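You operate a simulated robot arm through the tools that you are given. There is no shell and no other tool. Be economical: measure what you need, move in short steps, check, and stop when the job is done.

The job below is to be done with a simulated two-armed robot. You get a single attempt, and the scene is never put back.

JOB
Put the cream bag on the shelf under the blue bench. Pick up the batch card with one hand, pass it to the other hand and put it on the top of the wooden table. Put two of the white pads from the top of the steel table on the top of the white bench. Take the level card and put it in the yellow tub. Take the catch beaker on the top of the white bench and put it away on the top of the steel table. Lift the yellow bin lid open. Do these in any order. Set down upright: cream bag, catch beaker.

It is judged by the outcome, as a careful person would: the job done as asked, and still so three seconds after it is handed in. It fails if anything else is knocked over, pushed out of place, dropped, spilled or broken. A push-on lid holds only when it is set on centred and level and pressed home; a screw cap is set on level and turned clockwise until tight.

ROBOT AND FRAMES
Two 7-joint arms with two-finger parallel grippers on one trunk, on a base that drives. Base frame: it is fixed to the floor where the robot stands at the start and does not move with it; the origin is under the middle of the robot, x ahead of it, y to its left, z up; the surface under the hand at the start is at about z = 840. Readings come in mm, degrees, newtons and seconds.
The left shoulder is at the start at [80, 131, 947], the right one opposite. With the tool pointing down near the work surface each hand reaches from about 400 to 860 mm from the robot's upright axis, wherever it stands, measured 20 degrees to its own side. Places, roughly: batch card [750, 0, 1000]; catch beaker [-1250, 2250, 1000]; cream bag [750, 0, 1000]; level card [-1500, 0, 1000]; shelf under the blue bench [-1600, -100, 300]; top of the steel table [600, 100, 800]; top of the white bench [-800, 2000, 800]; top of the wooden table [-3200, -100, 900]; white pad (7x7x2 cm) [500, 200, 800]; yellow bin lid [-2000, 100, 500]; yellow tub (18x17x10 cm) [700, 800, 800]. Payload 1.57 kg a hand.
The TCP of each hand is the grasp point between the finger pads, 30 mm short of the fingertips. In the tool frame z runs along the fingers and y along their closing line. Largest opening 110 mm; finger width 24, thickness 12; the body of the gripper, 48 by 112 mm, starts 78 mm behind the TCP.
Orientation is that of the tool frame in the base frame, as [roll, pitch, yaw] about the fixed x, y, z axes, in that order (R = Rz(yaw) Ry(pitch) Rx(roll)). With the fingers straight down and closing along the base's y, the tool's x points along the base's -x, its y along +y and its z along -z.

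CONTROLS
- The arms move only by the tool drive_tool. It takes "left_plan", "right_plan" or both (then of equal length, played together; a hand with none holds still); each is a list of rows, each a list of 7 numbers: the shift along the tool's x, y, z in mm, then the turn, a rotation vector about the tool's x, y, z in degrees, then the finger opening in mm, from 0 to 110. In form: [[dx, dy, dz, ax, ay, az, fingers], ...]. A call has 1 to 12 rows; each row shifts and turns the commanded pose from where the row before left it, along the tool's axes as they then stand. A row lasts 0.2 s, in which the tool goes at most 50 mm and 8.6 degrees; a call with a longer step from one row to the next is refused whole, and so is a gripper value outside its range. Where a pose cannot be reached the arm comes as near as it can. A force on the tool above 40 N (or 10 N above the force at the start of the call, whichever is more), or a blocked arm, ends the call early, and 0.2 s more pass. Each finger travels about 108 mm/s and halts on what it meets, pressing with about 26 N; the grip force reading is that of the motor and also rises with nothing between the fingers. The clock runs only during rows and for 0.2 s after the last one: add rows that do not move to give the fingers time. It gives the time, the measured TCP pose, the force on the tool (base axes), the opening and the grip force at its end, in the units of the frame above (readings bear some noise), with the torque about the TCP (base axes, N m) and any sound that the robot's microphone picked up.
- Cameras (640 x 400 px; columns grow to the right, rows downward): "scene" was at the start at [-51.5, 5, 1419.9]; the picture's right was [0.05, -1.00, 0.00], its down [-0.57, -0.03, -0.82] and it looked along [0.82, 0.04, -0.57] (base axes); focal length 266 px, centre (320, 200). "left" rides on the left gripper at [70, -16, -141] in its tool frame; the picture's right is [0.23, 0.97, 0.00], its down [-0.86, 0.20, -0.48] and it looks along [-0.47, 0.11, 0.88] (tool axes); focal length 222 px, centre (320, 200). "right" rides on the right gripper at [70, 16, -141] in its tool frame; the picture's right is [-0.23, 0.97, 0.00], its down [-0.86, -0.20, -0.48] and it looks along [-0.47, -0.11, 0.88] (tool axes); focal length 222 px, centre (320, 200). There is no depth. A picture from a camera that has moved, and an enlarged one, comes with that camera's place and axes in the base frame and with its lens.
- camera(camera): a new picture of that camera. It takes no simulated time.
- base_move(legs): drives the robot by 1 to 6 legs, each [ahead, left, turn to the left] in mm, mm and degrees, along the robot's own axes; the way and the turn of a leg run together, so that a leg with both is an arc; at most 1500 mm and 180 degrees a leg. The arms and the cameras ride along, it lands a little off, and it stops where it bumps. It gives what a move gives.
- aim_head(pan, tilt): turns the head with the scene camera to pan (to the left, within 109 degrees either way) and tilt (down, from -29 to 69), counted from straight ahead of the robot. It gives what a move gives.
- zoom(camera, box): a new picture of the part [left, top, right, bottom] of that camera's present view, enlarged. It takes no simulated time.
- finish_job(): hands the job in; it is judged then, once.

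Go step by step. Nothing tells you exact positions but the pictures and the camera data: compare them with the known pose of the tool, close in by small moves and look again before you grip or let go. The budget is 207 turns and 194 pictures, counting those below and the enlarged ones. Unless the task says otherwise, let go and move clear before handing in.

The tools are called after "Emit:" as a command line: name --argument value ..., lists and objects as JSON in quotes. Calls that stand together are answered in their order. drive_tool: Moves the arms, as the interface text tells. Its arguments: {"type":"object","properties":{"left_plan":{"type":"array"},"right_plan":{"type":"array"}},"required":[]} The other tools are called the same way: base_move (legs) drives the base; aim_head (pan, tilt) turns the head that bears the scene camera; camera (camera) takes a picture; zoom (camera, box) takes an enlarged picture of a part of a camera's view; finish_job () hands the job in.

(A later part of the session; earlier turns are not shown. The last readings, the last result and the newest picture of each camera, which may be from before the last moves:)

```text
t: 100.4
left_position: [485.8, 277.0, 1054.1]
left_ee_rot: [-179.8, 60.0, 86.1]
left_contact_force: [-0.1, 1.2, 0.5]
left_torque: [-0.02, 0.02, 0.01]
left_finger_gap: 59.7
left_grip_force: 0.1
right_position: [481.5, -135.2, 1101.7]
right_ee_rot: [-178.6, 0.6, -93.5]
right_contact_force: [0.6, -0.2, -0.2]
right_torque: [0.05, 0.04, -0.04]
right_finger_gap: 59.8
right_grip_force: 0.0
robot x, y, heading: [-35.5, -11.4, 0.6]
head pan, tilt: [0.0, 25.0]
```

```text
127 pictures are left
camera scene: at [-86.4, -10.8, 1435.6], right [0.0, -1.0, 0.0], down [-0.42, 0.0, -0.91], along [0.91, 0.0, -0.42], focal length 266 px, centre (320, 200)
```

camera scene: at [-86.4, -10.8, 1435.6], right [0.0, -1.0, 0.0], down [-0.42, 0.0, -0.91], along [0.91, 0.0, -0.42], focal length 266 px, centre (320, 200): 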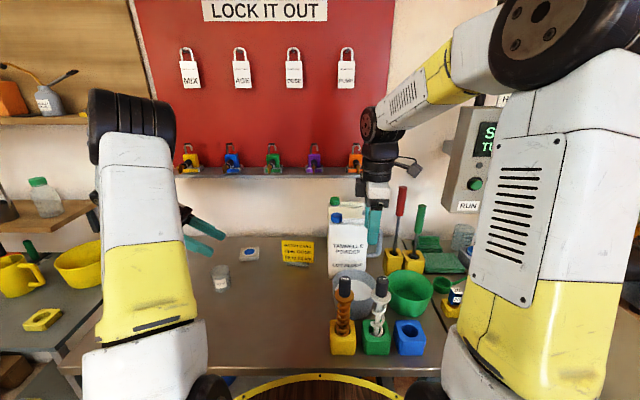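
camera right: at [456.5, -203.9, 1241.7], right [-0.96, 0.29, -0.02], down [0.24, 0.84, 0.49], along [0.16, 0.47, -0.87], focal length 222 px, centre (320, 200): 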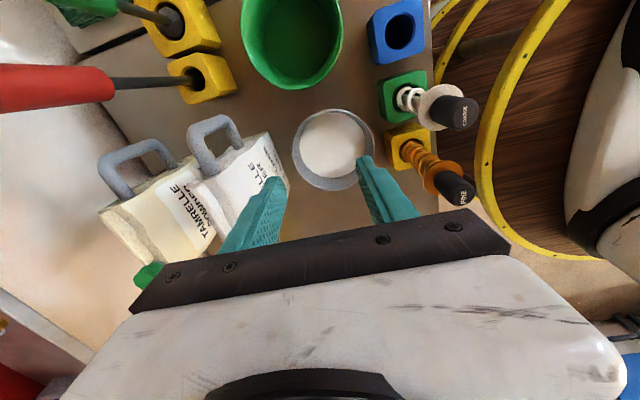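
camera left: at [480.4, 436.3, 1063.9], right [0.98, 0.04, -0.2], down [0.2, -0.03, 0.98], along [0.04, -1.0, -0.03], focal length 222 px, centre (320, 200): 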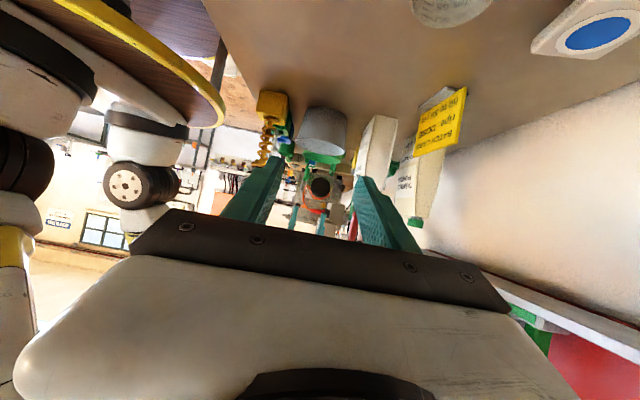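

Emit:
drive_tool --left_plan '[[10.8, 38.5, 22.8, 0, 0, 0, 60], [10.8, 38.5, 22.8, 0, 0, 0, 60], [10.8, 38.5, 22.8, 0, 0, 0, 60], [10.8, 38.5, 22.8, 0, 0, 0, 60], [10.8, 38.5, 22.8, 0, 0, 0, 60], [0, 0, 0, 0, 0, 0, 60]]'

Emit:
camera --camera "left"

Emit:
zoom --camera "scene" --box '[160, 130, 380, 290]'

```text
t: 101.8
left_position: [671.8, 192.2, 948.0]
left_ee_rot: [-179.8, 60.0, 86.0]
left_contact_force: [0.6, -0.2, -0.3]
left_torque: [-0.01, -0.01, 0.04]
left_finger_gap: 60.0
left_grip_force: 0.0
right_position: [480.9, -134.5, 1099.3]
right_ee_rot: [-178.7, 0.6, -93.5]
right_contact_force: [-1.1, -0.6, -0.6]
right_torque: [0.0, -0.01, -0.01]
right_finger_gap: 60.1
right_grip_force: 0.0
robot x, y, heading: [-41.3, -11.6, 0.3]
head pan, tilt: [0.0, 25.0]
```

```text
126 pictures are left
camera left: at [666.5, 351.0, 958.8], right [0.98, 0.04, -0.2], down [0.2, -0.03, 0.98], along [0.04, -1.0, -0.04], focal length 222 px, centre (320, 200)
```

left: 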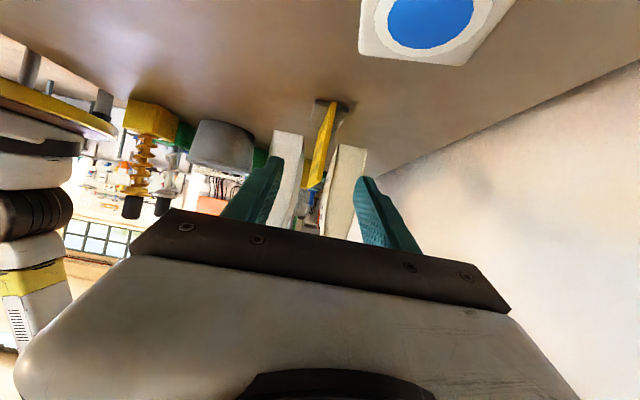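

```text
2.50 times, centred on (270, 210) of scene
camera zoom: at [-86.4, -10.8, 1435.6], right [0.0, -1.0, 0.0], down [-0.42, 0.0, -0.91], along [0.91, 0.0, -0.42], focal length 665 px, centre (445, 175)
```

zoom: 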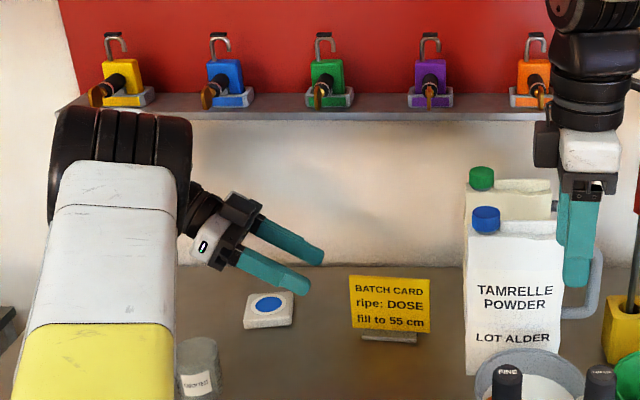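

Card edge-on lies right between the fingers. Advance and grip.

Emit:
drive_tool --left_plan '[[0, -1, 35, 0, 0, 0, 60], [0, 0, 35, 0, 0, 0, 60], [0, 0, 28, 0, 0, 0, 60], [0, 0, 0, 0, 0, 0, 30], [0, 0, 0, 0, 0, 0, 10], [0, 0, 0, 0, 0, 0, 0], [0, 0, 0, 0, 0, 0, 0]]'

Emit:
camera --camera "left"

Emit:
zoom --camera "scene" --box '[160, 130, 380, 290]'

```text
t: 103.4
left_position: [664.6, 106.5, 898.7]
left_ee_rot: [-179.8, 60.1, 86.0]
left_contact_force: [0.3, 0.1, 0.5]
left_torque: [0.01, 0.01, 0.01]
left_finger_gap: 5.2
left_grip_force: 25.4
right_position: [481.4, -134.8, 1100.6]
right_ee_rot: [-178.6, 0.5, -93.5]
right_contact_force: [-0.4, 0.0, 0.1]
right_torque: [-0.04, 0.01, -0.02]
right_finger_gap: 60.0
right_grip_force: 0.1
robot x, y, heading: [-40.6, -10.4, 0.3]
head pan, tilt: [0.0, 25.0]
```

```text
124 pictures are left
camera left: at [658.6, 265.6, 909.8], right [0.98, 0.04, -0.2], down [0.2, -0.03, 0.98], along [0.04, -1.0, -0.04], focal length 222 px, centre (320, 200)
```

left: 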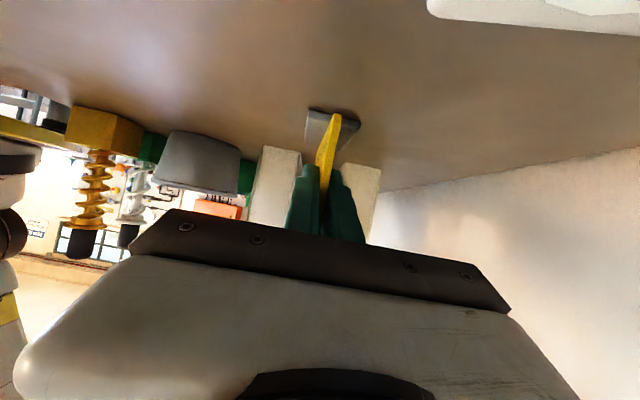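

```text
2.50 times, centred on (270, 210) of scene
camera zoom: at [-86.4, -10.8, 1435.6], right [0.0, -1.0, 0.0], down [-0.42, 0.0, -0.91], along [0.91, 0.0, -0.42], focal length 665 px, centre (445, 175)
```

zoom: 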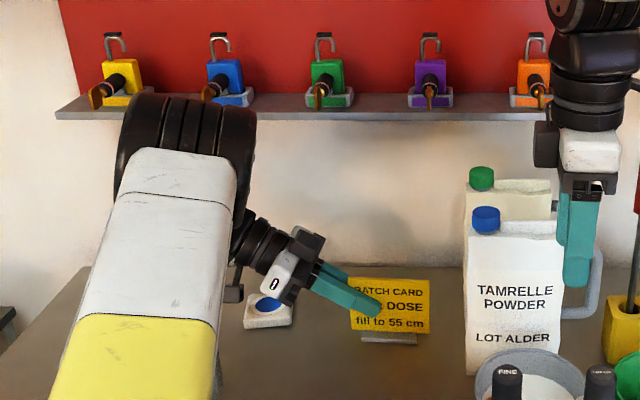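

Card gripped. Lift it a little and pull back to free space before the robot.

Emit:
drive_tool --left_plan '[[-20, 0, -11.5, 0, 0, 0, 0], [-34, 0, -20, 0, 0, 0, 0], [-8, -40, -5, 0, 0, 0, 0], [-8, -45, -5, 0, 0, 0, 0], [-8, -45, -5, 0, 0, 0, 0], [-8, -45, -5, 0, 0, 0, 0], [-35, 0, -20, 0, 0, 0, 0], [-35, 0, -20, 0, 0, 0, 0], [0, 0, 0, 0, 0, 0, 0]]'

Emit:
camera --camera "left"

Emit:
camera --camera "scene"

```text
t: 105.4
left_position: [490.2, 121.2, 1081.2]
left_ee_rot: [-179.8, 60.0, 85.9]
left_contact_force: [-0.7, 0.1, -0.4]
left_torque: [-0.02, -0.01, 0.0]
left_finger_gap: 5.3
left_grip_force: 26.0
right_position: [482.1, -135.9, 1101.3]
right_ee_rot: [-178.7, 0.6, -93.5]
right_contact_force: [-0.2, 0.4, 0.1]
right_torque: [0.03, 0.01, 0.02]
right_finger_gap: 59.6
right_grip_force: 0.1
robot x, y, heading: [-39.7, -8.7, 0.5]
head pan, tilt: [0.0, 25.0]
```

```text
122 pictures are left
camera left: at [484.8, 280.0, 1091.9], right [0.98, 0.04, -0.2], down [0.2, -0.03, 0.98], along [0.03, -1.0, -0.04], focal length 222 px, centre (320, 200)
```

left: 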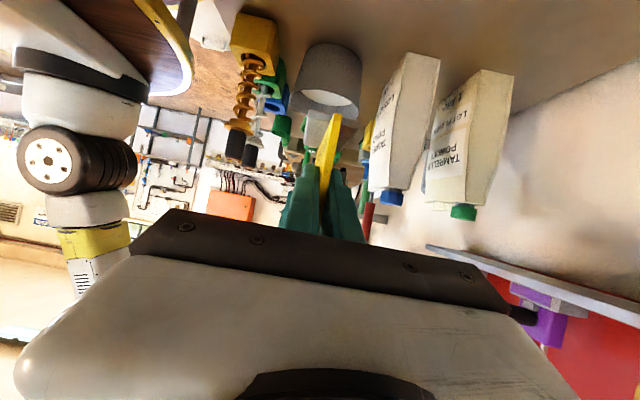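

```text
121 pictures are left
camera scene: at [-86.4, -10.8, 1435.6], right [0.0, -1.0, 0.0], down [-0.42, 0.0, -0.91], along [0.91, 0.0, -0.42], focal length 266 px, centre (320, 200)
```

scene: 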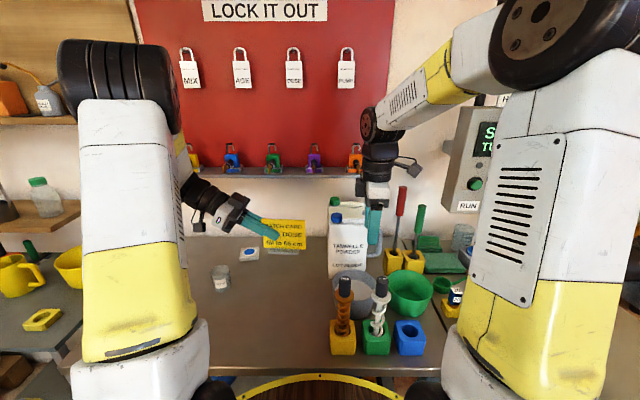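

Now tilt the right hand 60° toward the left to meet the card's right edge.

Emit:
drive_tool --right_plan '[[0, 0, 0, 0, -7.5, 0, 60], [0, 0, 0, 0, -7.5, 0, 60], [0, 0, 0, 0, -7.5, 0, 60], [0, 0, 0, 0, -7.5, 0, 60], [0, 0, 0, 0, -7.5, 0, 60], [0, 0, 0, 0, -7.5, 0, 60], [0, 0, 0, 0, -7.5, 0, 60], [0, 0, 0, 0, -7.5, 0, 60], [0, 0, 0, 0, 0, 0, 60]]'

Emit:
camera --camera "right"

Emit:
camera --camera "scene"

```text
t: 107.4
left_position: [489.2, 121.4, 1080.5]
left_ee_rot: [-179.9, 60.1, 86.0]
left_contact_force: [-0.7, -0.3, -1.3]
left_torque: [0.01, 0.0, 0.02]
left_finger_gap: 5.3
left_grip_force: 25.4
right_position: [480.7, -133.2, 1101.7]
right_ee_rot: [-177.3, 60.7, -91.2]
right_contact_force: [0.3, -0.5, -0.6]
right_torque: [0.01, 0.01, 0.0]
right_finger_gap: 60.1
right_grip_force: 0.0
robot x, y, heading: [-39.2, -13.2, 0.5]
head pan, tilt: [0.0, 25.0]
```

```text
120 pictures are left
camera right: at [454.2, -288.5, 1109.8], right [-0.97, 0.17, 0.18], down [0.18, -0.01, 0.98], along [0.17, 0.99, -0.02], focal length 222 px, centre (320, 200)
```

right: 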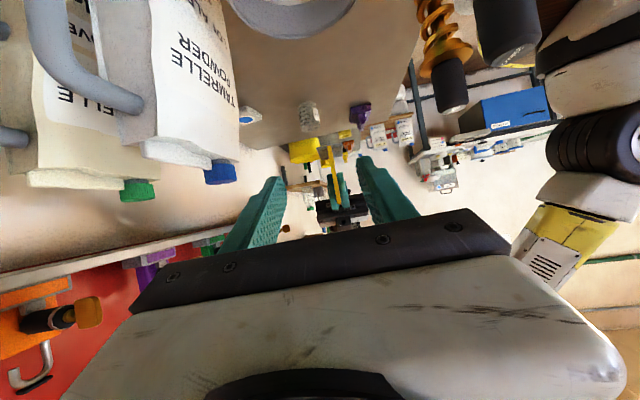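

```text
119 pictures are left
camera scene: at [-86.4, -10.8, 1435.6], right [0.0, -1.0, 0.0], down [-0.42, 0.0, -0.91], along [0.91, 0.0, -0.42], focal length 266 px, centre (320, 200)
```

scene: 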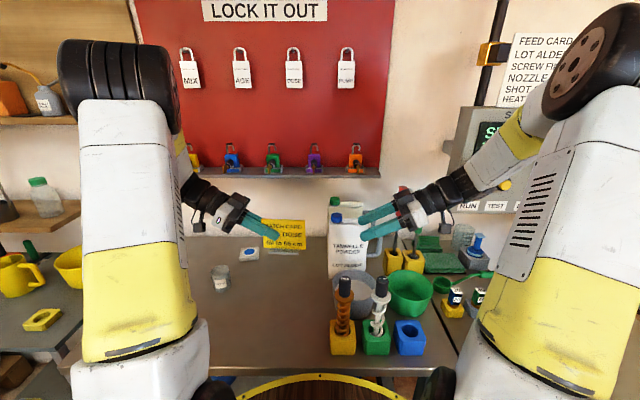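

Emit:
drive_tool --right_plan '[[-19.7, -1.5, 28, -2.7, 0, 0, 60], [-19.7, -1.5, 28, 0, 0, 0, 60], [-19.7, -1.5, 28, 0, 0, 0, 60], [0, 0, 0, 0, 0, 0, 60]]'

Emit:
camera --camera "right"

Emit:
zoom --camera "scene" --box '[180, 160, 440, 300]'

```text
t: 108.4
left_position: [490.1, 121.7, 1080.1]
left_ee_rot: [-179.8, 60.0, 86.0]
left_contact_force: [0.1, 0.6, -1.1]
left_torque: [0.02, 0.03, 0.03]
left_finger_gap: 5.4
left_grip_force: 25.6
right_position: [488.8, -27.7, 1112.1]
right_ee_rot: [179.9, 60.6, -91.2]
right_contact_force: [0.2, 0.9, 0.4]
right_torque: [0.01, -0.05, 0.01]
right_finger_gap: 59.8
right_grip_force: 0.1
robot x, y, heading: [-37.4, -11.7, 0.4]
head pan, tilt: [0.0, 25.0]
```

```text
118 pictures are left
camera right: at [468.6, -185.0, 1121.1], right [-0.97, 0.13, 0.2], down [0.2, 0.0, 0.98], along [0.13, 0.99, -0.03], focal length 222 px, centre (320, 200)
```

right: 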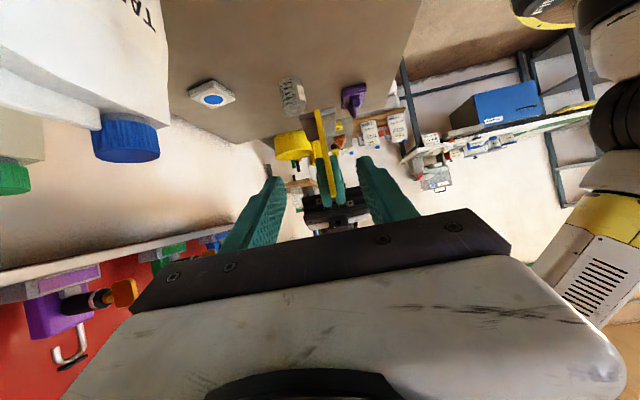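

```text
2.46 times, centred on (310, 230) of scene
camera zoom: at [-86.4, -10.9, 1435.6], right [0.0, -1.0, 0.0], down [-0.42, 0.0, -0.91], along [0.91, 0.0, -0.42], focal length 655 px, centre (345, 126)
```

zoom: 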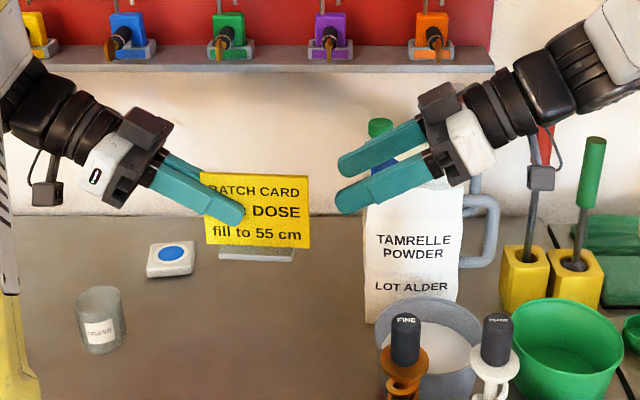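

Emit:
drive_tool --right_plan '[[0, 5, 27, 0, 0, 0, 60], [0, 0, 27, 0, 0, 0, 60], [0, 0, 24, 0, 0, 0, 60], [0, 0, 0, 0, 0, 0, 60]]'

Emit:
camera --camera "right"

Emit:
zoom --camera "scene" --box '[180, 160, 440, 300]'

```text
t: 109.4
left_position: [489.1, 122.0, 1080.6]
left_ee_rot: [-179.8, 60.0, 86.0]
left_contact_force: [0.4, -0.8, -0.3]
left_torque: [0.03, 0.01, 0.02]
left_finger_gap: 5.1
left_grip_force: 25.5
right_position: [485.4, 37.8, 1073.3]
right_ee_rot: [180.0, 60.4, -91.2]
right_contact_force: [0.2, -0.5, 0.1]
right_torque: [0.02, 0.01, 0.01]
right_finger_gap: 60.2
right_grip_force: 0.2
robot x, y, heading: [-39.1, -9.3, 0.5]
head pan, tilt: [0.0, 25.0]
```

```text
116 pictures are left
camera right: at [465.4, -118.2, 1083.7], right [-0.97, 0.13, 0.2], down [0.2, 0.0, 0.98], along [0.13, 0.99, -0.03], focal length 222 px, centre (320, 200)
```

right: 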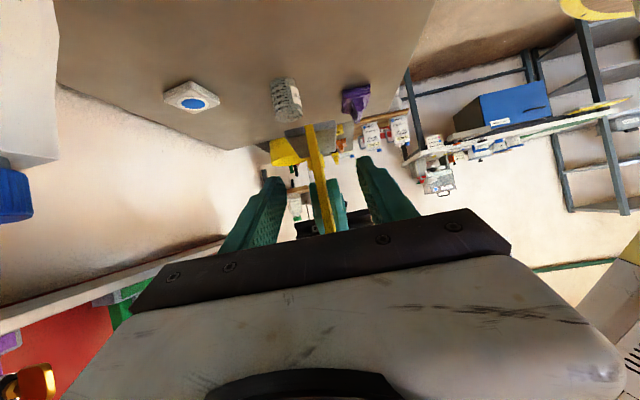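

```text
2.46 times, centred on (310, 230) of scene
camera zoom: at [-86.4, -10.8, 1435.6], right [0.0, -1.0, 0.0], down [-0.42, 0.0, -0.91], along [0.91, 0.0, -0.42], focal length 655 px, centre (345, 126)
```

zoom: 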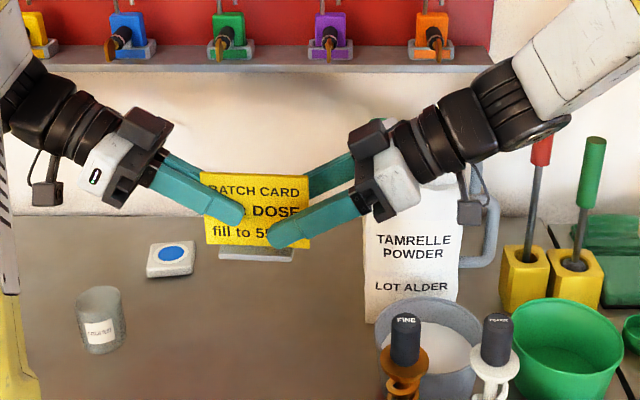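

Right fingers straddle the card. Close the right, then open the left and withdraw it.

Emit:
drive_tool --right_plan '[[0, 0, 0, 0, 0, 0, 30], [0, 0, 0, 0, 0, 0, 10], [0, 0, 0, 0, 0, 0, 0], [0, 0, 0, 0, 0, 0, 0], [0, 0, 0, 0, 0, 0, 0], [0, 0, 0, 0, 0, 0, 0], [0, 0, 0, 0, 0, 0, 0], [0, 0, 0, 0, 0, 0, 0], [0, 0, 0, 0, 0, 0, 0]]' --left_plan '[[0, 0, 0, 0, 0, 0, 0], [0, 0, 0, 0, 0, 0, 0], [0, 0, 0, 0, 0, 0, 0], [0, 0, 0, 0, 0, 0, 0], [0, 0, 0, 0, 0, 0, 20], [0, 0, 0, 0, 0, 0, 50], [0, 0, 0, 0, 0, 0, 50], [0, 0, -30, 0, 0, 0, 50], [0, 0, -30, 0, 0, 0, 50]]'

Emit:
zoom --camera "scene" --box '[180, 160, 440, 300]'

Emit:
camera --camera "right"

```text
t: 111.4
left_position: [494.5, 172.6, 1110.8]
left_ee_rot: [-179.8, 60.0, 85.9]
left_contact_force: [-0.3, 0.1, 0.7]
left_torque: [0.03, -0.02, 0.02]
left_finger_gap: 50.1
left_grip_force: 0.1
right_position: [485.1, 37.4, 1074.8]
right_ee_rot: [-180.0, 60.5, -91.3]
right_contact_force: [0.3, -0.3, -0.1]
right_torque: [-0.01, 0.05, 0.01]
right_finger_gap: 5.3
right_grip_force: 25.4
robot x, y, heading: [-39.2, -10.5, 0.5]
head pan, tilt: [0.0, 25.0]
```

```text
2.46 times, centred on (310, 230) of scene
camera zoom: at [-86.4, -11.0, 1435.6], right [0.0, -1.0, 0.0], down [-0.42, 0.0, -0.91], along [0.91, 0.0, -0.42], focal length 655 px, centre (345, 126)
```

zoom: 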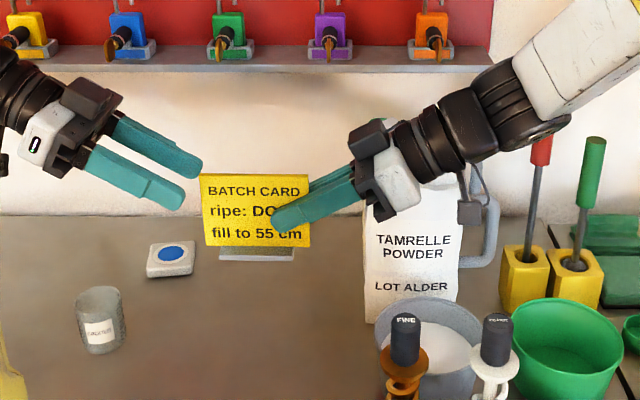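

```text
113 pictures are left
camera right: at [465.5, -118.6, 1083.8], right [-0.97, 0.13, 0.2], down [0.2, 0.0, 0.98], along [0.13, 0.99, -0.03], focal length 222 px, centre (320, 200)
```

right: 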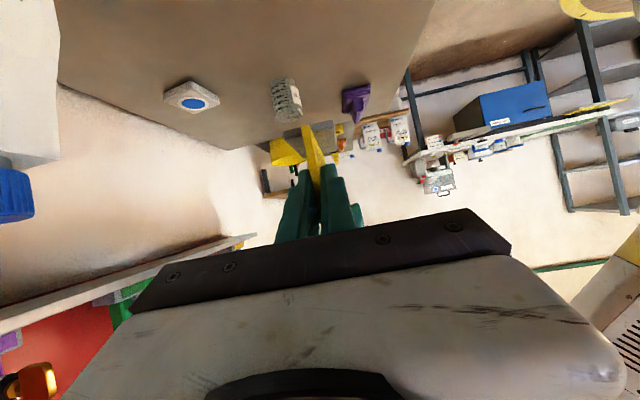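

Handover done. Move the right hand aside and rotate the left to horizontal for the cream bag.

Emit:
drive_tool --right_plan '[[18, 10, -36, 0, 0, 0, 0], [18, 10, -36, 0, 0, 0, 0], [18, 10, -36, 0, 0, 0, 0], [18, 10, -36, 0, 0, 0, 0], [18, 10, -36, 0, 0, 0, 0], [0, 0, 0, 0, 0, 0, 0], [0, 0, 0, 0, 0, 0, 0], [0, 0, 0, 0, 0, 0, 0]]' --left_plan '[[22, 0, -39, 0, 0, 0, 100], [22, 0, -39, 0, 0, 0, 100], [22, 0, -39, 0, 0, 0, 100], [0, 0, 0, 0, -7.5, 0, 100], [0, 0, 0, 0, -7.5, 0, 100], [0, 0, 0, 0, -7.5, 0, 100], [0, 0, 0, 0, -7.5, 2, 100], [0, 0, 0, 0, 0, 2, 100]]'

Emit:
camera --camera "left"

Emit:
camera --camera "scene"

```text
t: 113.2
left_position: [504.1, 308.0, 1112.5]
left_ee_rot: [89.1, 86.1, -5.3]
left_contact_force: [0.1, -0.5, -0.5]
left_torque: [0.0, -0.03, 0.01]
left_finger_gap: 100.0
left_grip_force: 0.1
right_position: [430.0, -161.7, 1083.9]
right_ee_rot: [-180.0, 60.5, -91.2]
right_contact_force: [-0.8, 0.3, -1.0]
right_torque: [-0.04, 0.02, -0.03]
right_finger_gap: 5.0
right_grip_force: 25.7
robot x, y, heading: [-42.0, -10.9, 0.4]
head pan, tilt: [0.0, 25.0]
```

```text
112 pictures are left
camera left: at [502.8, 449.8, 1042.6], right [0.98, -0.08, -0.16], down [0.18, 0.47, 0.87], along [0.01, -0.88, 0.47], focal length 222 px, centre (320, 200)
```

left: 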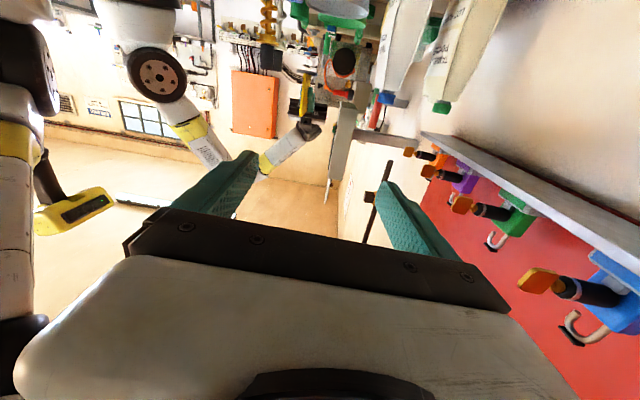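

```text
111 pictures are left
camera scene: at [-86.5, -10.8, 1435.6], right [0.0, -1.0, 0.0], down [-0.42, 0.0, -0.91], along [0.91, 0.0, -0.42], focal length 266 px, centre (320, 200)
```

scene: 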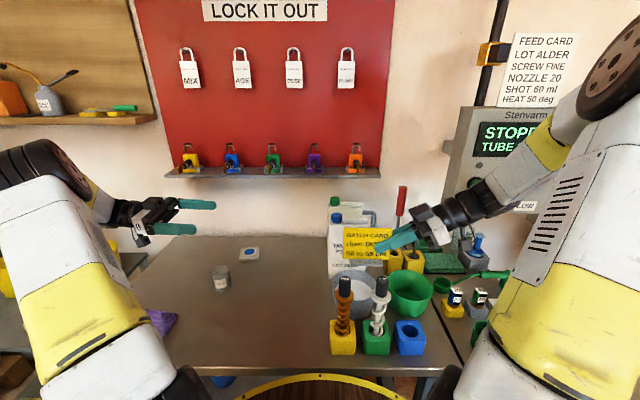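

Emit:
drive_tool --left_plan '[[0, 0, 0, 0, 0, -4, 100], [0, 0, 0, -4.4, 0, 0, 100], [46, 0, 0, 0, 0, 0, 100], [46, 0, 0, 0, 0, 0, 100], [46, 0, 0, 0, 0, 0, 100], [0, 44, 0, 0, 0, 0, 100], [0, 44, 0, 0, 0, 0, 100], [0, 44, 0, 0, 0, 0, 100], [0, 44, 0, 0, 0, 0, 100], [0, 44, 0, 0, 0, 0, 100], [0, 0, 0, 0, 0, 0, 100]]'

Emit:
camera --camera "left"

Emit:
camera --camera "scene"

```text
t: 115.6
left_position: [648.1, 308.2, 972.7]
left_ee_rot: [-102.7, 89.8, 167.4]
left_contact_force: [-0.8, 0.0, -1.1]
left_torque: [0.02, 0.02, 0.0]
left_finger_gap: 100.2
left_grip_force: 0.0
left hand out of reach, approached as far as the arm can: row 9, 10
right_position: [430.8, -162.2, 1084.2]
right_ee_rot: [180.0, 60.6, -91.2]
right_contact_force: [-0.5, -0.1, -0.5]
right_torque: [-0.02, -0.01, 0.02]
right_finger_gap: 5.2
right_grip_force: 25.5
robot x, y, heading: [-40.0, -11.8, 0.1]
head pan, tilt: [0.0, 25.0]
```

```text
110 pictures are left
camera left: at [630.6, 450.8, 904.7], right [0.97, 0.0, -0.23], down [0.2, 0.48, 0.85], along [0.11, -0.88, 0.47], focal length 222 px, centre (320, 200)
```

left: 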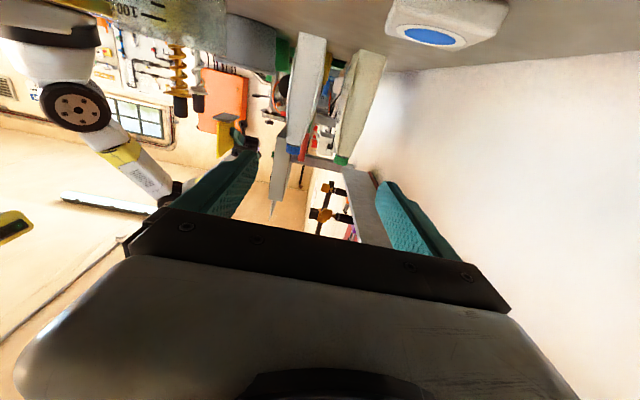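

```text
109 pictures are left
camera scene: at [-86.4, -10.8, 1435.6], right [0.0, -1.0, 0.0], down [-0.42, 0.0, -0.91], along [0.91, 0.0, -0.42], focal length 266 px, centre (320, 200)
```

scene: 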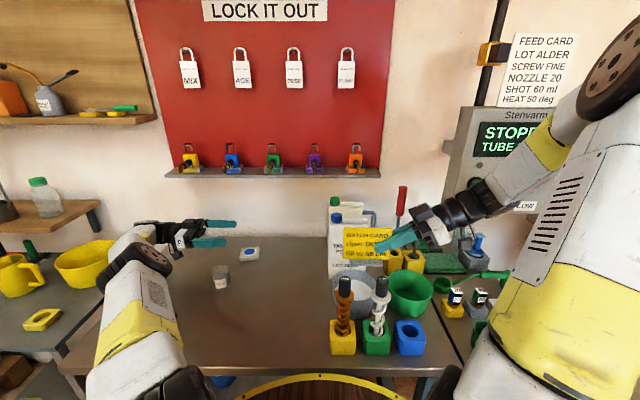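

Cream bag spans x≈687–742 at its left face (y≈−39), white bag x≈581–629: a 58 mm gap. I advance toward it and let the arm reach x≈716.

Emit:
drive_tool --left_plan '[[0, 0, 45, 0, 0, 0, 84], [0, 0, 45, 0, 0, 0, 84], [0, 0, 45, 0, 0, 0, 84], [0, 0, 45, 0, 0, 0, 84], [0, 0, 0, 0, 0, 0, 84]]'

Emit:
camera --camera "left"

```text
t: 116.8
left_position: [649.1, 127.0, 972.8]
left_ee_rot: [-110.0, 89.9, 160.0]
left_contact_force: [0.4, 0.0, 0.5]
left_torque: [0.0, 0.04, 0.01]
left_finger_gap: 84.1
left_grip_force: 0.1
right_position: [430.5, -161.9, 1083.7]
right_ee_rot: [-180.0, 60.5, -91.1]
right_contact_force: [-0.1, 0.5, 0.1]
right_torque: [-0.06, 0.01, 0.02]
right_finger_gap: 5.3
right_grip_force: 25.2
robot x, y, heading: [-40.2, -8.6, 0.4]
head pan, tilt: [0.0, 25.0]
```

```text
108 pictures are left
camera left: at [632.2, 268.8, 903.8], right [0.97, 0.0, -0.23], down [0.2, 0.48, 0.86], along [0.11, -0.88, 0.47], focal length 222 px, centre (320, 200)
```

left: 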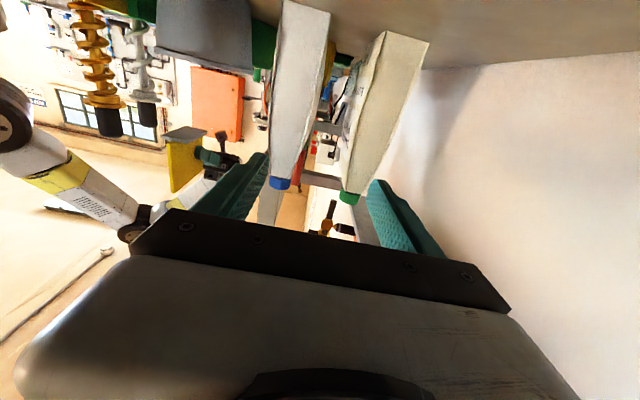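

Emit:
drive_tool --left_plan '[[0, 34, 0, 0, 0, 0, 84], [0, 34, 0, 0, 0, 0, 84], [0, 0, 0, 0, 0, 0, 84]]'

Emit:
camera --camera "left"

```text
t: 117.6
left_position: [716.3, 125.8, 974.3]
left_ee_rot: [-95.3, 89.9, 174.7]
left_contact_force: [-0.3, 0.7, 0.9]
left_torque: [-0.02, -0.05, 0.0]
left_finger_gap: 83.7
left_grip_force: 0.0
right_position: [430.3, -162.5, 1082.4]
right_ee_rot: [-179.9, 60.5, -91.2]
right_contact_force: [-0.2, 0.4, 0.2]
right_torque: [-0.01, 0.02, -0.01]
right_finger_gap: 5.1
right_grip_force: 25.1
robot x, y, heading: [-40.6, -12.6, 0.2]
head pan, tilt: [0.0, 25.0]
```

```text
107 pictures are left
camera left: at [699.1, 267.6, 904.9], right [0.97, 0.0, -0.23], down [0.2, 0.48, 0.85], along [0.11, -0.88, 0.47], focal length 222 px, centre (320, 200)
```

left: 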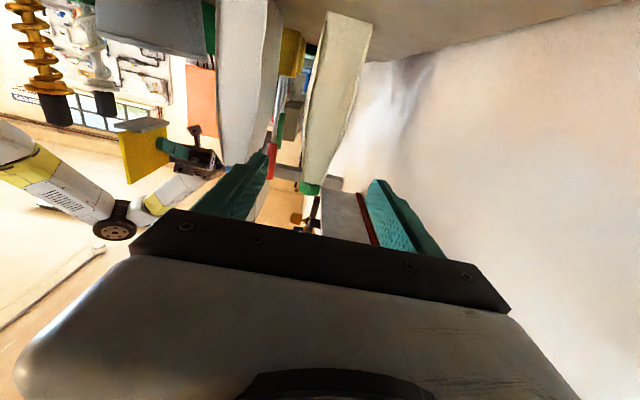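

Emit:
drive_tool --left_plan '[[8, 1, 40, 0, 0, 0, 84], [8, 0, 40, 0, 0, 0, 84], [0, 0, 40, 0, 0, 0, 84], [0, 0, 0, 0, 0, 0, 84]]'

Emit:
camera --camera "left"

Emit:
zoom --camera "scene" --box '[200, 150, 420, 310]'

```text
t: 118.6
left_position: [715.9, 6.4, 959.9]
left_ee_rot: [-109.3, 89.9, 160.9]
left_contact_force: [0.1, -0.2, 0.1]
left_torque: [-0.04, 0.02, 0.0]
left_finger_gap: 84.0
left_grip_force: 0.1
right_position: [429.6, -161.9, 1083.5]
right_ee_rot: [-179.9, 60.4, -91.3]
right_contact_force: [-0.1, 0.0, -0.1]
right_torque: [-0.06, 0.01, 0.01]
right_finger_gap: 5.1
right_grip_force: 25.9
robot x, y, heading: [-35.9, -13.3, 0.2]
head pan, tilt: [0.0, 25.0]
```

```text
106 pictures are left
camera left: at [698.7, 148.7, 890.9], right [0.97, 0.0, -0.23], down [0.2, 0.48, 0.86], along [0.11, -0.88, 0.47], focal length 222 px, centre (320, 200)
```

left: 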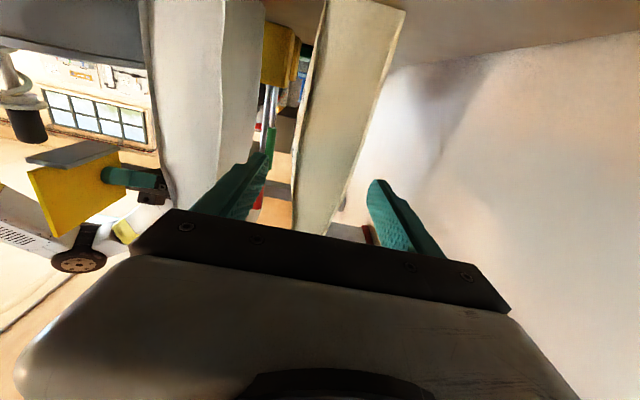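

```text
2.50 times, centred on (310, 230) of scene
camera zoom: at [-86.4, -10.9, 1435.6], right [0.0, -1.0, 0.0], down [-0.42, 0.0, -0.91], along [0.91, 0.0, -0.42], focal length 665 px, centre (345, 125)
```

zoom: 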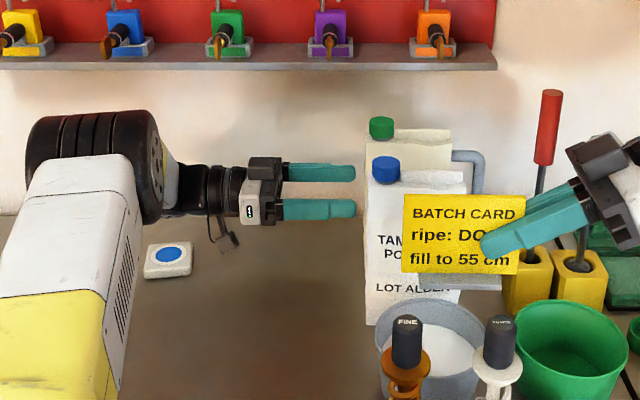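

Clear on both sides. Advance to straddle the bag fully.

Emit:
drive_tool --left_plan '[[0, 2, 36, 0, 0, 0, 84], [0, 0, 36, 0, 0, 0, 84], [0, 0, 32, 0, 0, 0, 84], [0, 0, 0, 0, 0, 0, 84]]'

Emit:
camera --camera "left"

Emit:
zoom --camera "scene" --box '[200, 150, 420, 310]'

```text
t: 119.6
left_position: [718.5, -98.7, 958.0]
left_ee_rot: [-102.2, 89.8, 167.8]
left_contact_force: [0.0, -0.2, 0.4]
left_torque: [0.02, 0.01, -0.03]
left_finger_gap: 83.8
left_grip_force: 0.0
right_position: [430.5, -162.7, 1083.2]
right_ee_rot: [-179.9, 60.6, -91.2]
right_contact_force: [-0.3, 0.2, -0.7]
right_torque: [-0.03, -0.02, -0.01]
right_finger_gap: 5.3
right_grip_force: 25.2
robot x, y, heading: [-39.2, -8.0, 0.3]
head pan, tilt: [0.0, 25.0]
```

```text
104 pictures are left
camera left: at [701.6, 43.8, 889.4], right [0.97, 0.0, -0.23], down [0.2, 0.48, 0.85], along [0.11, -0.88, 0.47], focal length 222 px, centre (320, 200)
```

left: 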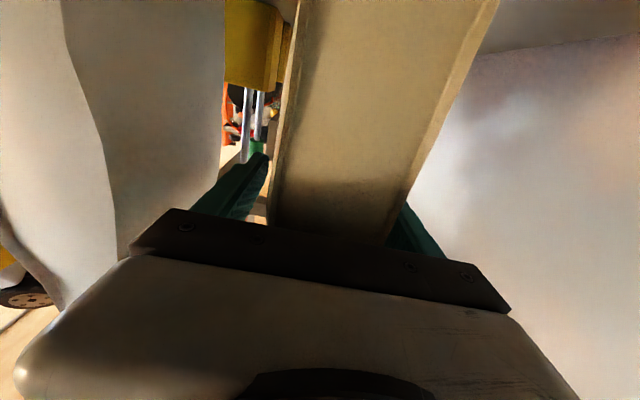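

```text
2.50 times, centred on (310, 230) of scene
camera zoom: at [-86.4, -10.9, 1435.6], right [0.0, -1.0, 0.0], down [-0.42, 0.0, -0.91], along [0.91, 0.0, -0.42], focal length 665 px, centre (345, 125)
```

zoom: 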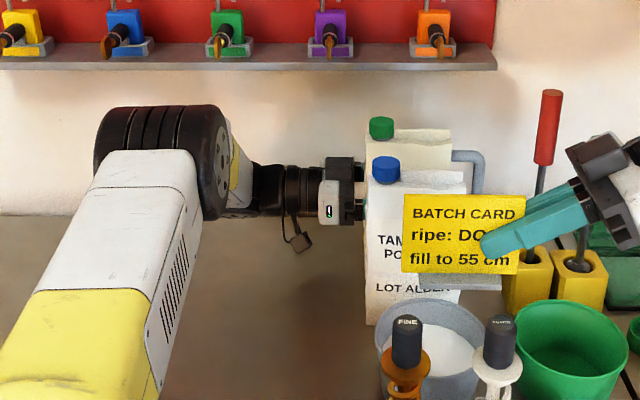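

Fingers straddle the bag to mid-width. Close and lift a little.

Emit:
drive_tool --left_plan '[[0, 0, 0, 0, 0, 0, 60], [0, 0, 0, 0, 0, 0, 40], [0, 0, 0, 0, 0, 0, 30], [0, 0, 0, 0, 0, 0, 30], [0, 0, 0, 0, 0, 0, 30]]'

Emit:
zoom --camera "scene" --box '[200, 150, 420, 310]'

```text
t: 120.8
left_position: [720.0, -97.5, 958.6]
left_ee_rot: [-106.1, 89.9, 163.9]
left_contact_force: [2.7, -2.0, -0.3]
left_torque: [0.05, -0.23, -0.08]
left_finger_gap: 69.8
left_grip_force: 25.8
right_position: [430.1, -161.5, 1083.9]
right_ee_rot: [-179.9, 60.5, -91.2]
right_contact_force: [-0.2, -0.6, 0.4]
right_torque: [-0.01, 0.02, -0.01]
right_finger_gap: 5.2
right_grip_force: 25.6
robot x, y, heading: [-37.3, -9.0, 0.3]
head pan, tilt: [0.0, 25.0]
```

```text
2.50 times, centred on (310, 230) of scene
camera zoom: at [-86.2, -11.0, 1435.6], right [0.0, -1.0, 0.0], down [-0.42, 0.0, -0.91], along [0.91, 0.0, -0.42], focal length 665 px, centre (345, 125)
```

zoom: 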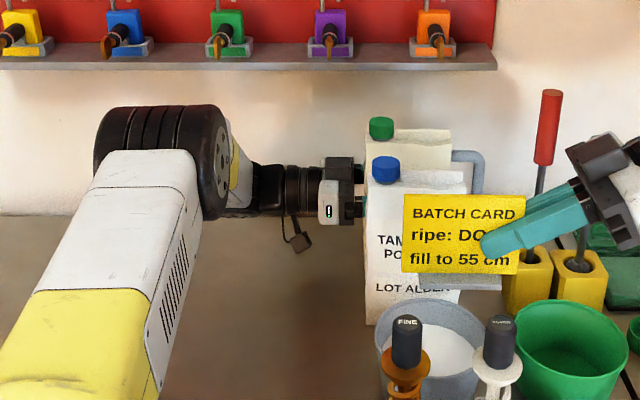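

Emit:
drive_tool --left_plan '[[-8, 0, 0, 0, 0, 0, 20], [-12, 0, 0, 0, 0, 0, 20], [-15, 0, 0, 0, 0, 0, 20], [0, 0, 0, 0, 0, 0, 20]]'

Emit:
zoom --camera "scene" --box '[200, 150, 420, 310]'

Emit:
camera --camera "left"

```text
t: 121.8
left_position: [719.0, -97.9, 993.1]
left_ee_rot: [-105.8, 89.7, 164.2]
left_contact_force: [0.2, 0.1, -9.7]
left_torque: [-0.08, -0.03, 0.03]
left_finger_gap: 69.8
left_grip_force: 25.7
right_position: [430.6, -162.2, 1082.8]
right_ee_rot: [179.8, 60.6, -91.2]
right_contact_force: [-0.4, 0.6, -0.1]
right_torque: [-0.02, 0.0, -0.01]
right_finger_gap: 4.9
right_grip_force: 25.4
robot x, y, heading: [-37.9, -11.2, 0.1]
head pan, tilt: [0.0, 25.0]
```

```text
2.50 times, centred on (310, 230) of scene
camera zoom: at [-86.0, -10.9, 1435.6], right [0.0, -1.0, 0.0], down [-0.42, 0.0, -0.91], along [0.91, 0.0, -0.42], focal length 665 px, centre (345, 125)
```

zoom: 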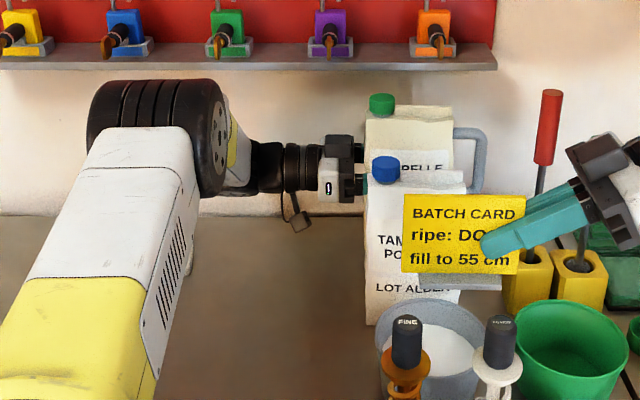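

```text
100 pictures are left
camera left: at [702.1, 44.1, 923.7], right [0.97, 0.0, -0.23], down [0.2, 0.48, 0.85], along [0.11, -0.88, 0.46], focal length 222 px, centre (320, 200)
```

left: 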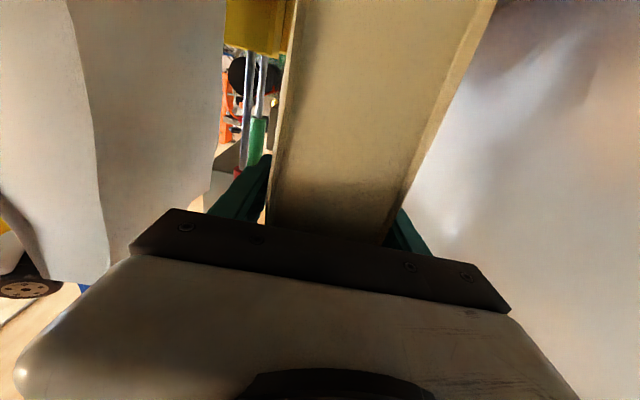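

Bag is up, upright, ~1 kg. Slide it out left past the white bag, then back toward me.

Emit:
drive_tool --left_plan '[[0, 0, -25, 0, 0, 0, 20], [0, 0, -35, 0, 0, 0, 20], [0, 0, -35, 0, 0, 0, 20], [0, 0, -35, 0, 0, 0, 20], [0, 0, -35, 0, 0, 0, 20], [0, 0, -35, 0, 0, 0, 20], [0, -20, 0, 0, 0, 0, 20], [0, -35, -5, 0, 0, 0, 20], [0, -35, -5, 0, 0, 0, 20], [0, -35, -10, 0, 0, 0, 20], [0, -35, -10, 0, 0, 0, 20], [0, 0, 0, 0, 0, 0, 20]]'

Emit:
camera --camera "scene"

```text
t: 124.4
left_position: [558.2, 131.5, 992.1]
left_ee_rot: [-116.8, 89.9, 153.1]
left_contact_force: [0.1, 0.4, -7.5]
left_torque: [0.39, 0.06, -0.05]
left_finger_gap: 69.7
left_grip_force: 26.1
right_position: [429.9, -162.1, 1084.1]
right_ee_rot: [179.9, 60.5, -91.2]
right_contact_force: [0.7, -0.7, -0.7]
right_torque: [-0.04, -0.01, 0.0]
right_finger_gap: 5.2
right_grip_force: 24.8
robot x, y, heading: [-40.1, -12.3, 0.4]
head pan, tilt: [0.0, 25.0]
```

```text
99 pictures are left
camera scene: at [-86.1, -10.8, 1435.6], right [0.0, -1.0, 0.0], down [-0.42, 0.0, -0.91], along [0.91, 0.0, -0.42], focal length 266 px, centre (320, 200)
```

scene: 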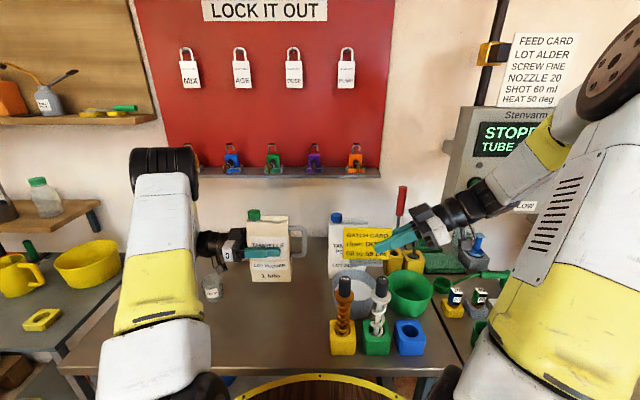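

Emit:
zoom --camera "scene" --box '[170, 190, 330, 320]'

```text
3.08 times, centred on (250, 255) of scene
camera zoom: at [-86.1, -10.8, 1435.6], right [0.0, -1.0, 0.0], down [-0.42, 0.0, -0.91], along [0.91, 0.0, -0.42], focal length 819 px, centre (535, 31)
```

zoom: 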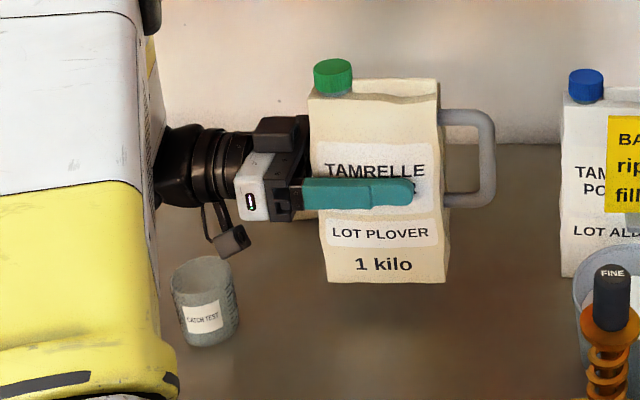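

The wrist camera is very near the beaker; lift straight up before retreating.

Emit:
drive_tool --left_plan '[[-30, 0, 0, 0, 0, 0, 20], [-40, 0, 0, 0, 0, 0, 20], [-30, 0, 0, 0, 0, 0, 20], [0, 0, 0, 0, 0, 0, 20]]'

Emit:
camera --camera "scene"

Emit:
zoom --camera "scene" --box '[170, 190, 330, 320]'

```text
t: 125.4
left_position: [561.1, 131.3, 1094.2]
left_ee_rot: [-95.8, 89.8, 174.1]
left_contact_force: [-0.2, 1.0, -10.3]
left_torque: [-0.06, 0.01, 0.02]
left_finger_gap: 69.7
left_grip_force: 25.6
right_position: [430.7, -161.5, 1083.3]
right_ee_rot: [179.9, 60.5, -91.2]
right_contact_force: [0.5, 0.0, -0.3]
right_torque: [-0.01, -0.01, 0.0]
right_finger_gap: 5.2
right_grip_force: 25.8
robot x, y, heading: [-39.0, -9.9, 0.4]
head pan, tilt: [0.0, 25.0]
```

```text
97 pictures are left
camera scene: at [-86.1, -10.8, 1435.6], right [0.0, -1.0, 0.0], down [-0.42, 0.0, -0.91], along [0.91, 0.0, -0.42], focal length 266 px, centre (320, 200)
```

scene: 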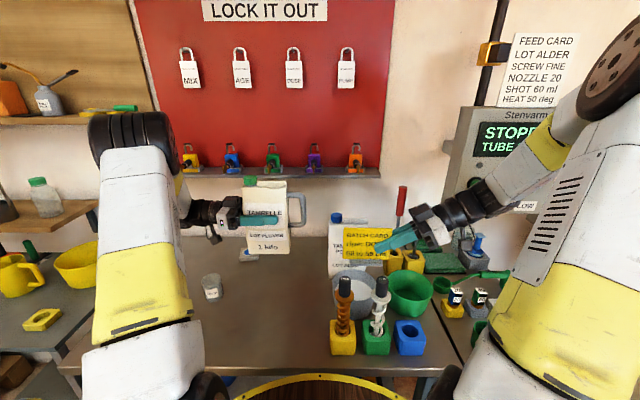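

```text
3.08 times, centred on (250, 255) of scene
camera zoom: at [-86.1, -10.8, 1435.6], right [0.0, -1.0, 0.0], down [-0.42, 0.0, -0.91], along [0.91, 0.0, -0.42], focal length 819 px, centre (535, 31)
```

zoom: 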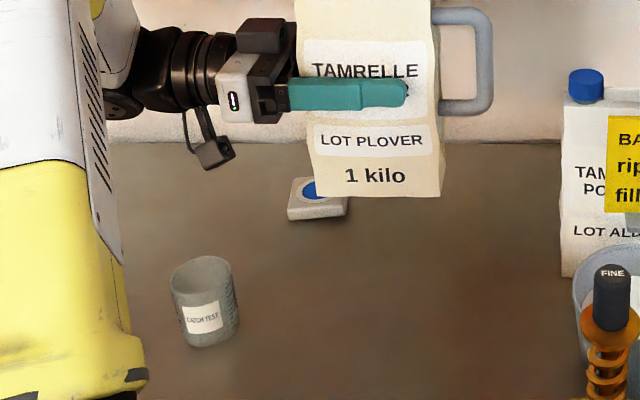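

Beaker still upright. Retract and drive back, then turn to face the blue bench.

Emit:
drive_tool --left_plan '[[0, -40, 0, 0, 0, 0, 20], [0, -40, 0, 0, 0, 0, 20], [0, -30, 0, 0, 0, 0, 20], [0, 0, 0, 0, 0, 0, 20]]'

Emit:
base_move --legs '[[-500, 0, 0], [0, 0, 178]]'

Emit:
camera --camera "scene"

```text
t: 126.4
left_position: [449.1, 128.8, 1093.2]
left_ee_rot: [-104.9, 89.9, 165.1]
left_contact_force: [0.0, 0.3, -10.7]
left_torque: [-0.04, 0.03, -0.01]
left_finger_gap: 70.0
left_grip_force: 26.3
right_position: [430.5, -161.5, 1084.0]
right_ee_rot: [179.9, 60.5, -91.2]
right_contact_force: [-0.5, -0.3, 0.1]
right_torque: [-0.05, -0.02, 0.01]
right_finger_gap: 5.0
right_grip_force: 25.9
robot x, y, heading: [-41.4, -7.9, 0.1]
head pan, tilt: [0.0, 25.0]
```

```text
t: 127.7
left_position: [360.7, 130.7, 1092.3]
left_ee_rot: [-127.3, 89.7, 143.2]
left_contact_force: [0.8, 0.3, -10.2]
left_torque: [-0.05, 0.01, 0.04]
left_finger_gap: 70.1
left_grip_force: 25.6
right_position: [351.2, -161.4, 1088.2]
right_ee_rot: [-177.6, 60.6, -89.9]
right_contact_force: [19.3, 1.9, -2.6]
right_torque: [0.03, -1.0, -0.39]
right_finger_gap: 11.9
right_grip_force: 25.4
robot x, y, heading: [-127.9, -10.8, 0.4]
head pan, tilt: [0.0, 25.0]
stopped in leg 1: the force on the tool passed its limit at 45 N (the readings are from after the stop); the commanded pose is now the measured one
```

```text
95 pictures are left
camera scene: at [-174.7, -11.1, 1435.6], right [0.01, -1.0, 0.0], down [-0.42, 0.0, -0.91], along [0.91, 0.01, -0.42], focal length 266 px, centre (320, 200)
```

scene: 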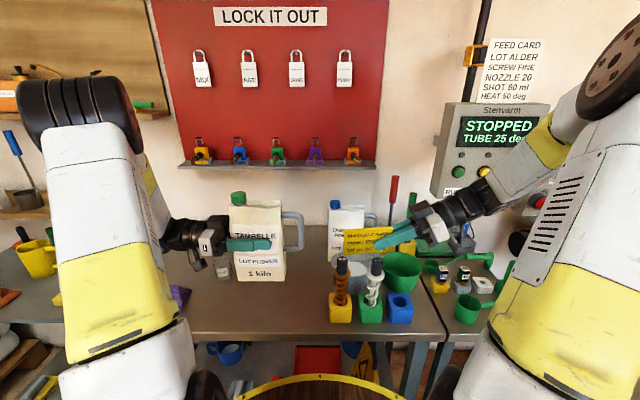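

Emit:
zoom --camera "scene" --box '[310, 180, 450, 330]'

Emit:
camera --camera "right"

```text
2.67 times, centred on (380, 255) of scene
camera zoom: at [-174.7, -11.1, 1435.6], right [0.01, -1.0, 0.0], down [-0.42, 0.0, -0.91], along [0.91, 0.01, -0.42], focal length 709 px, centre (160, 53)
```

zoom: 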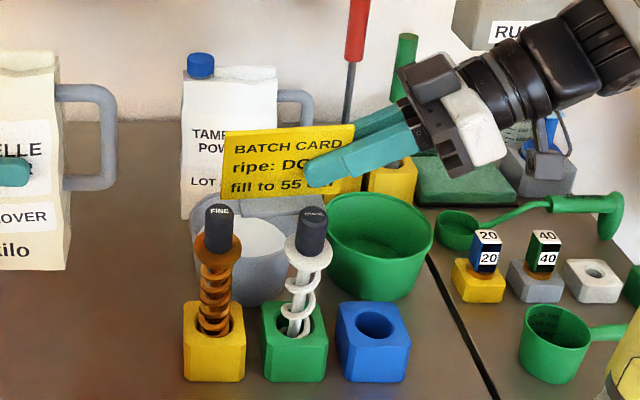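

```text
93 pictures are left
camera right: at [328.4, -318.1, 1097.4], right [-0.97, 0.14, 0.18], down [0.18, 0.0, 0.98], along [0.14, 0.99, -0.02], focal length 222 px, centre (320, 200)
```

right: 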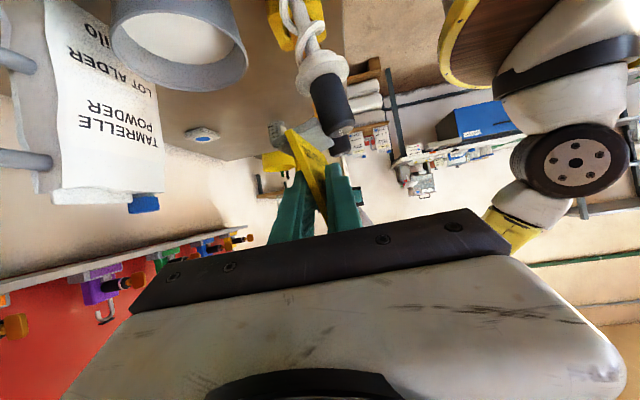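

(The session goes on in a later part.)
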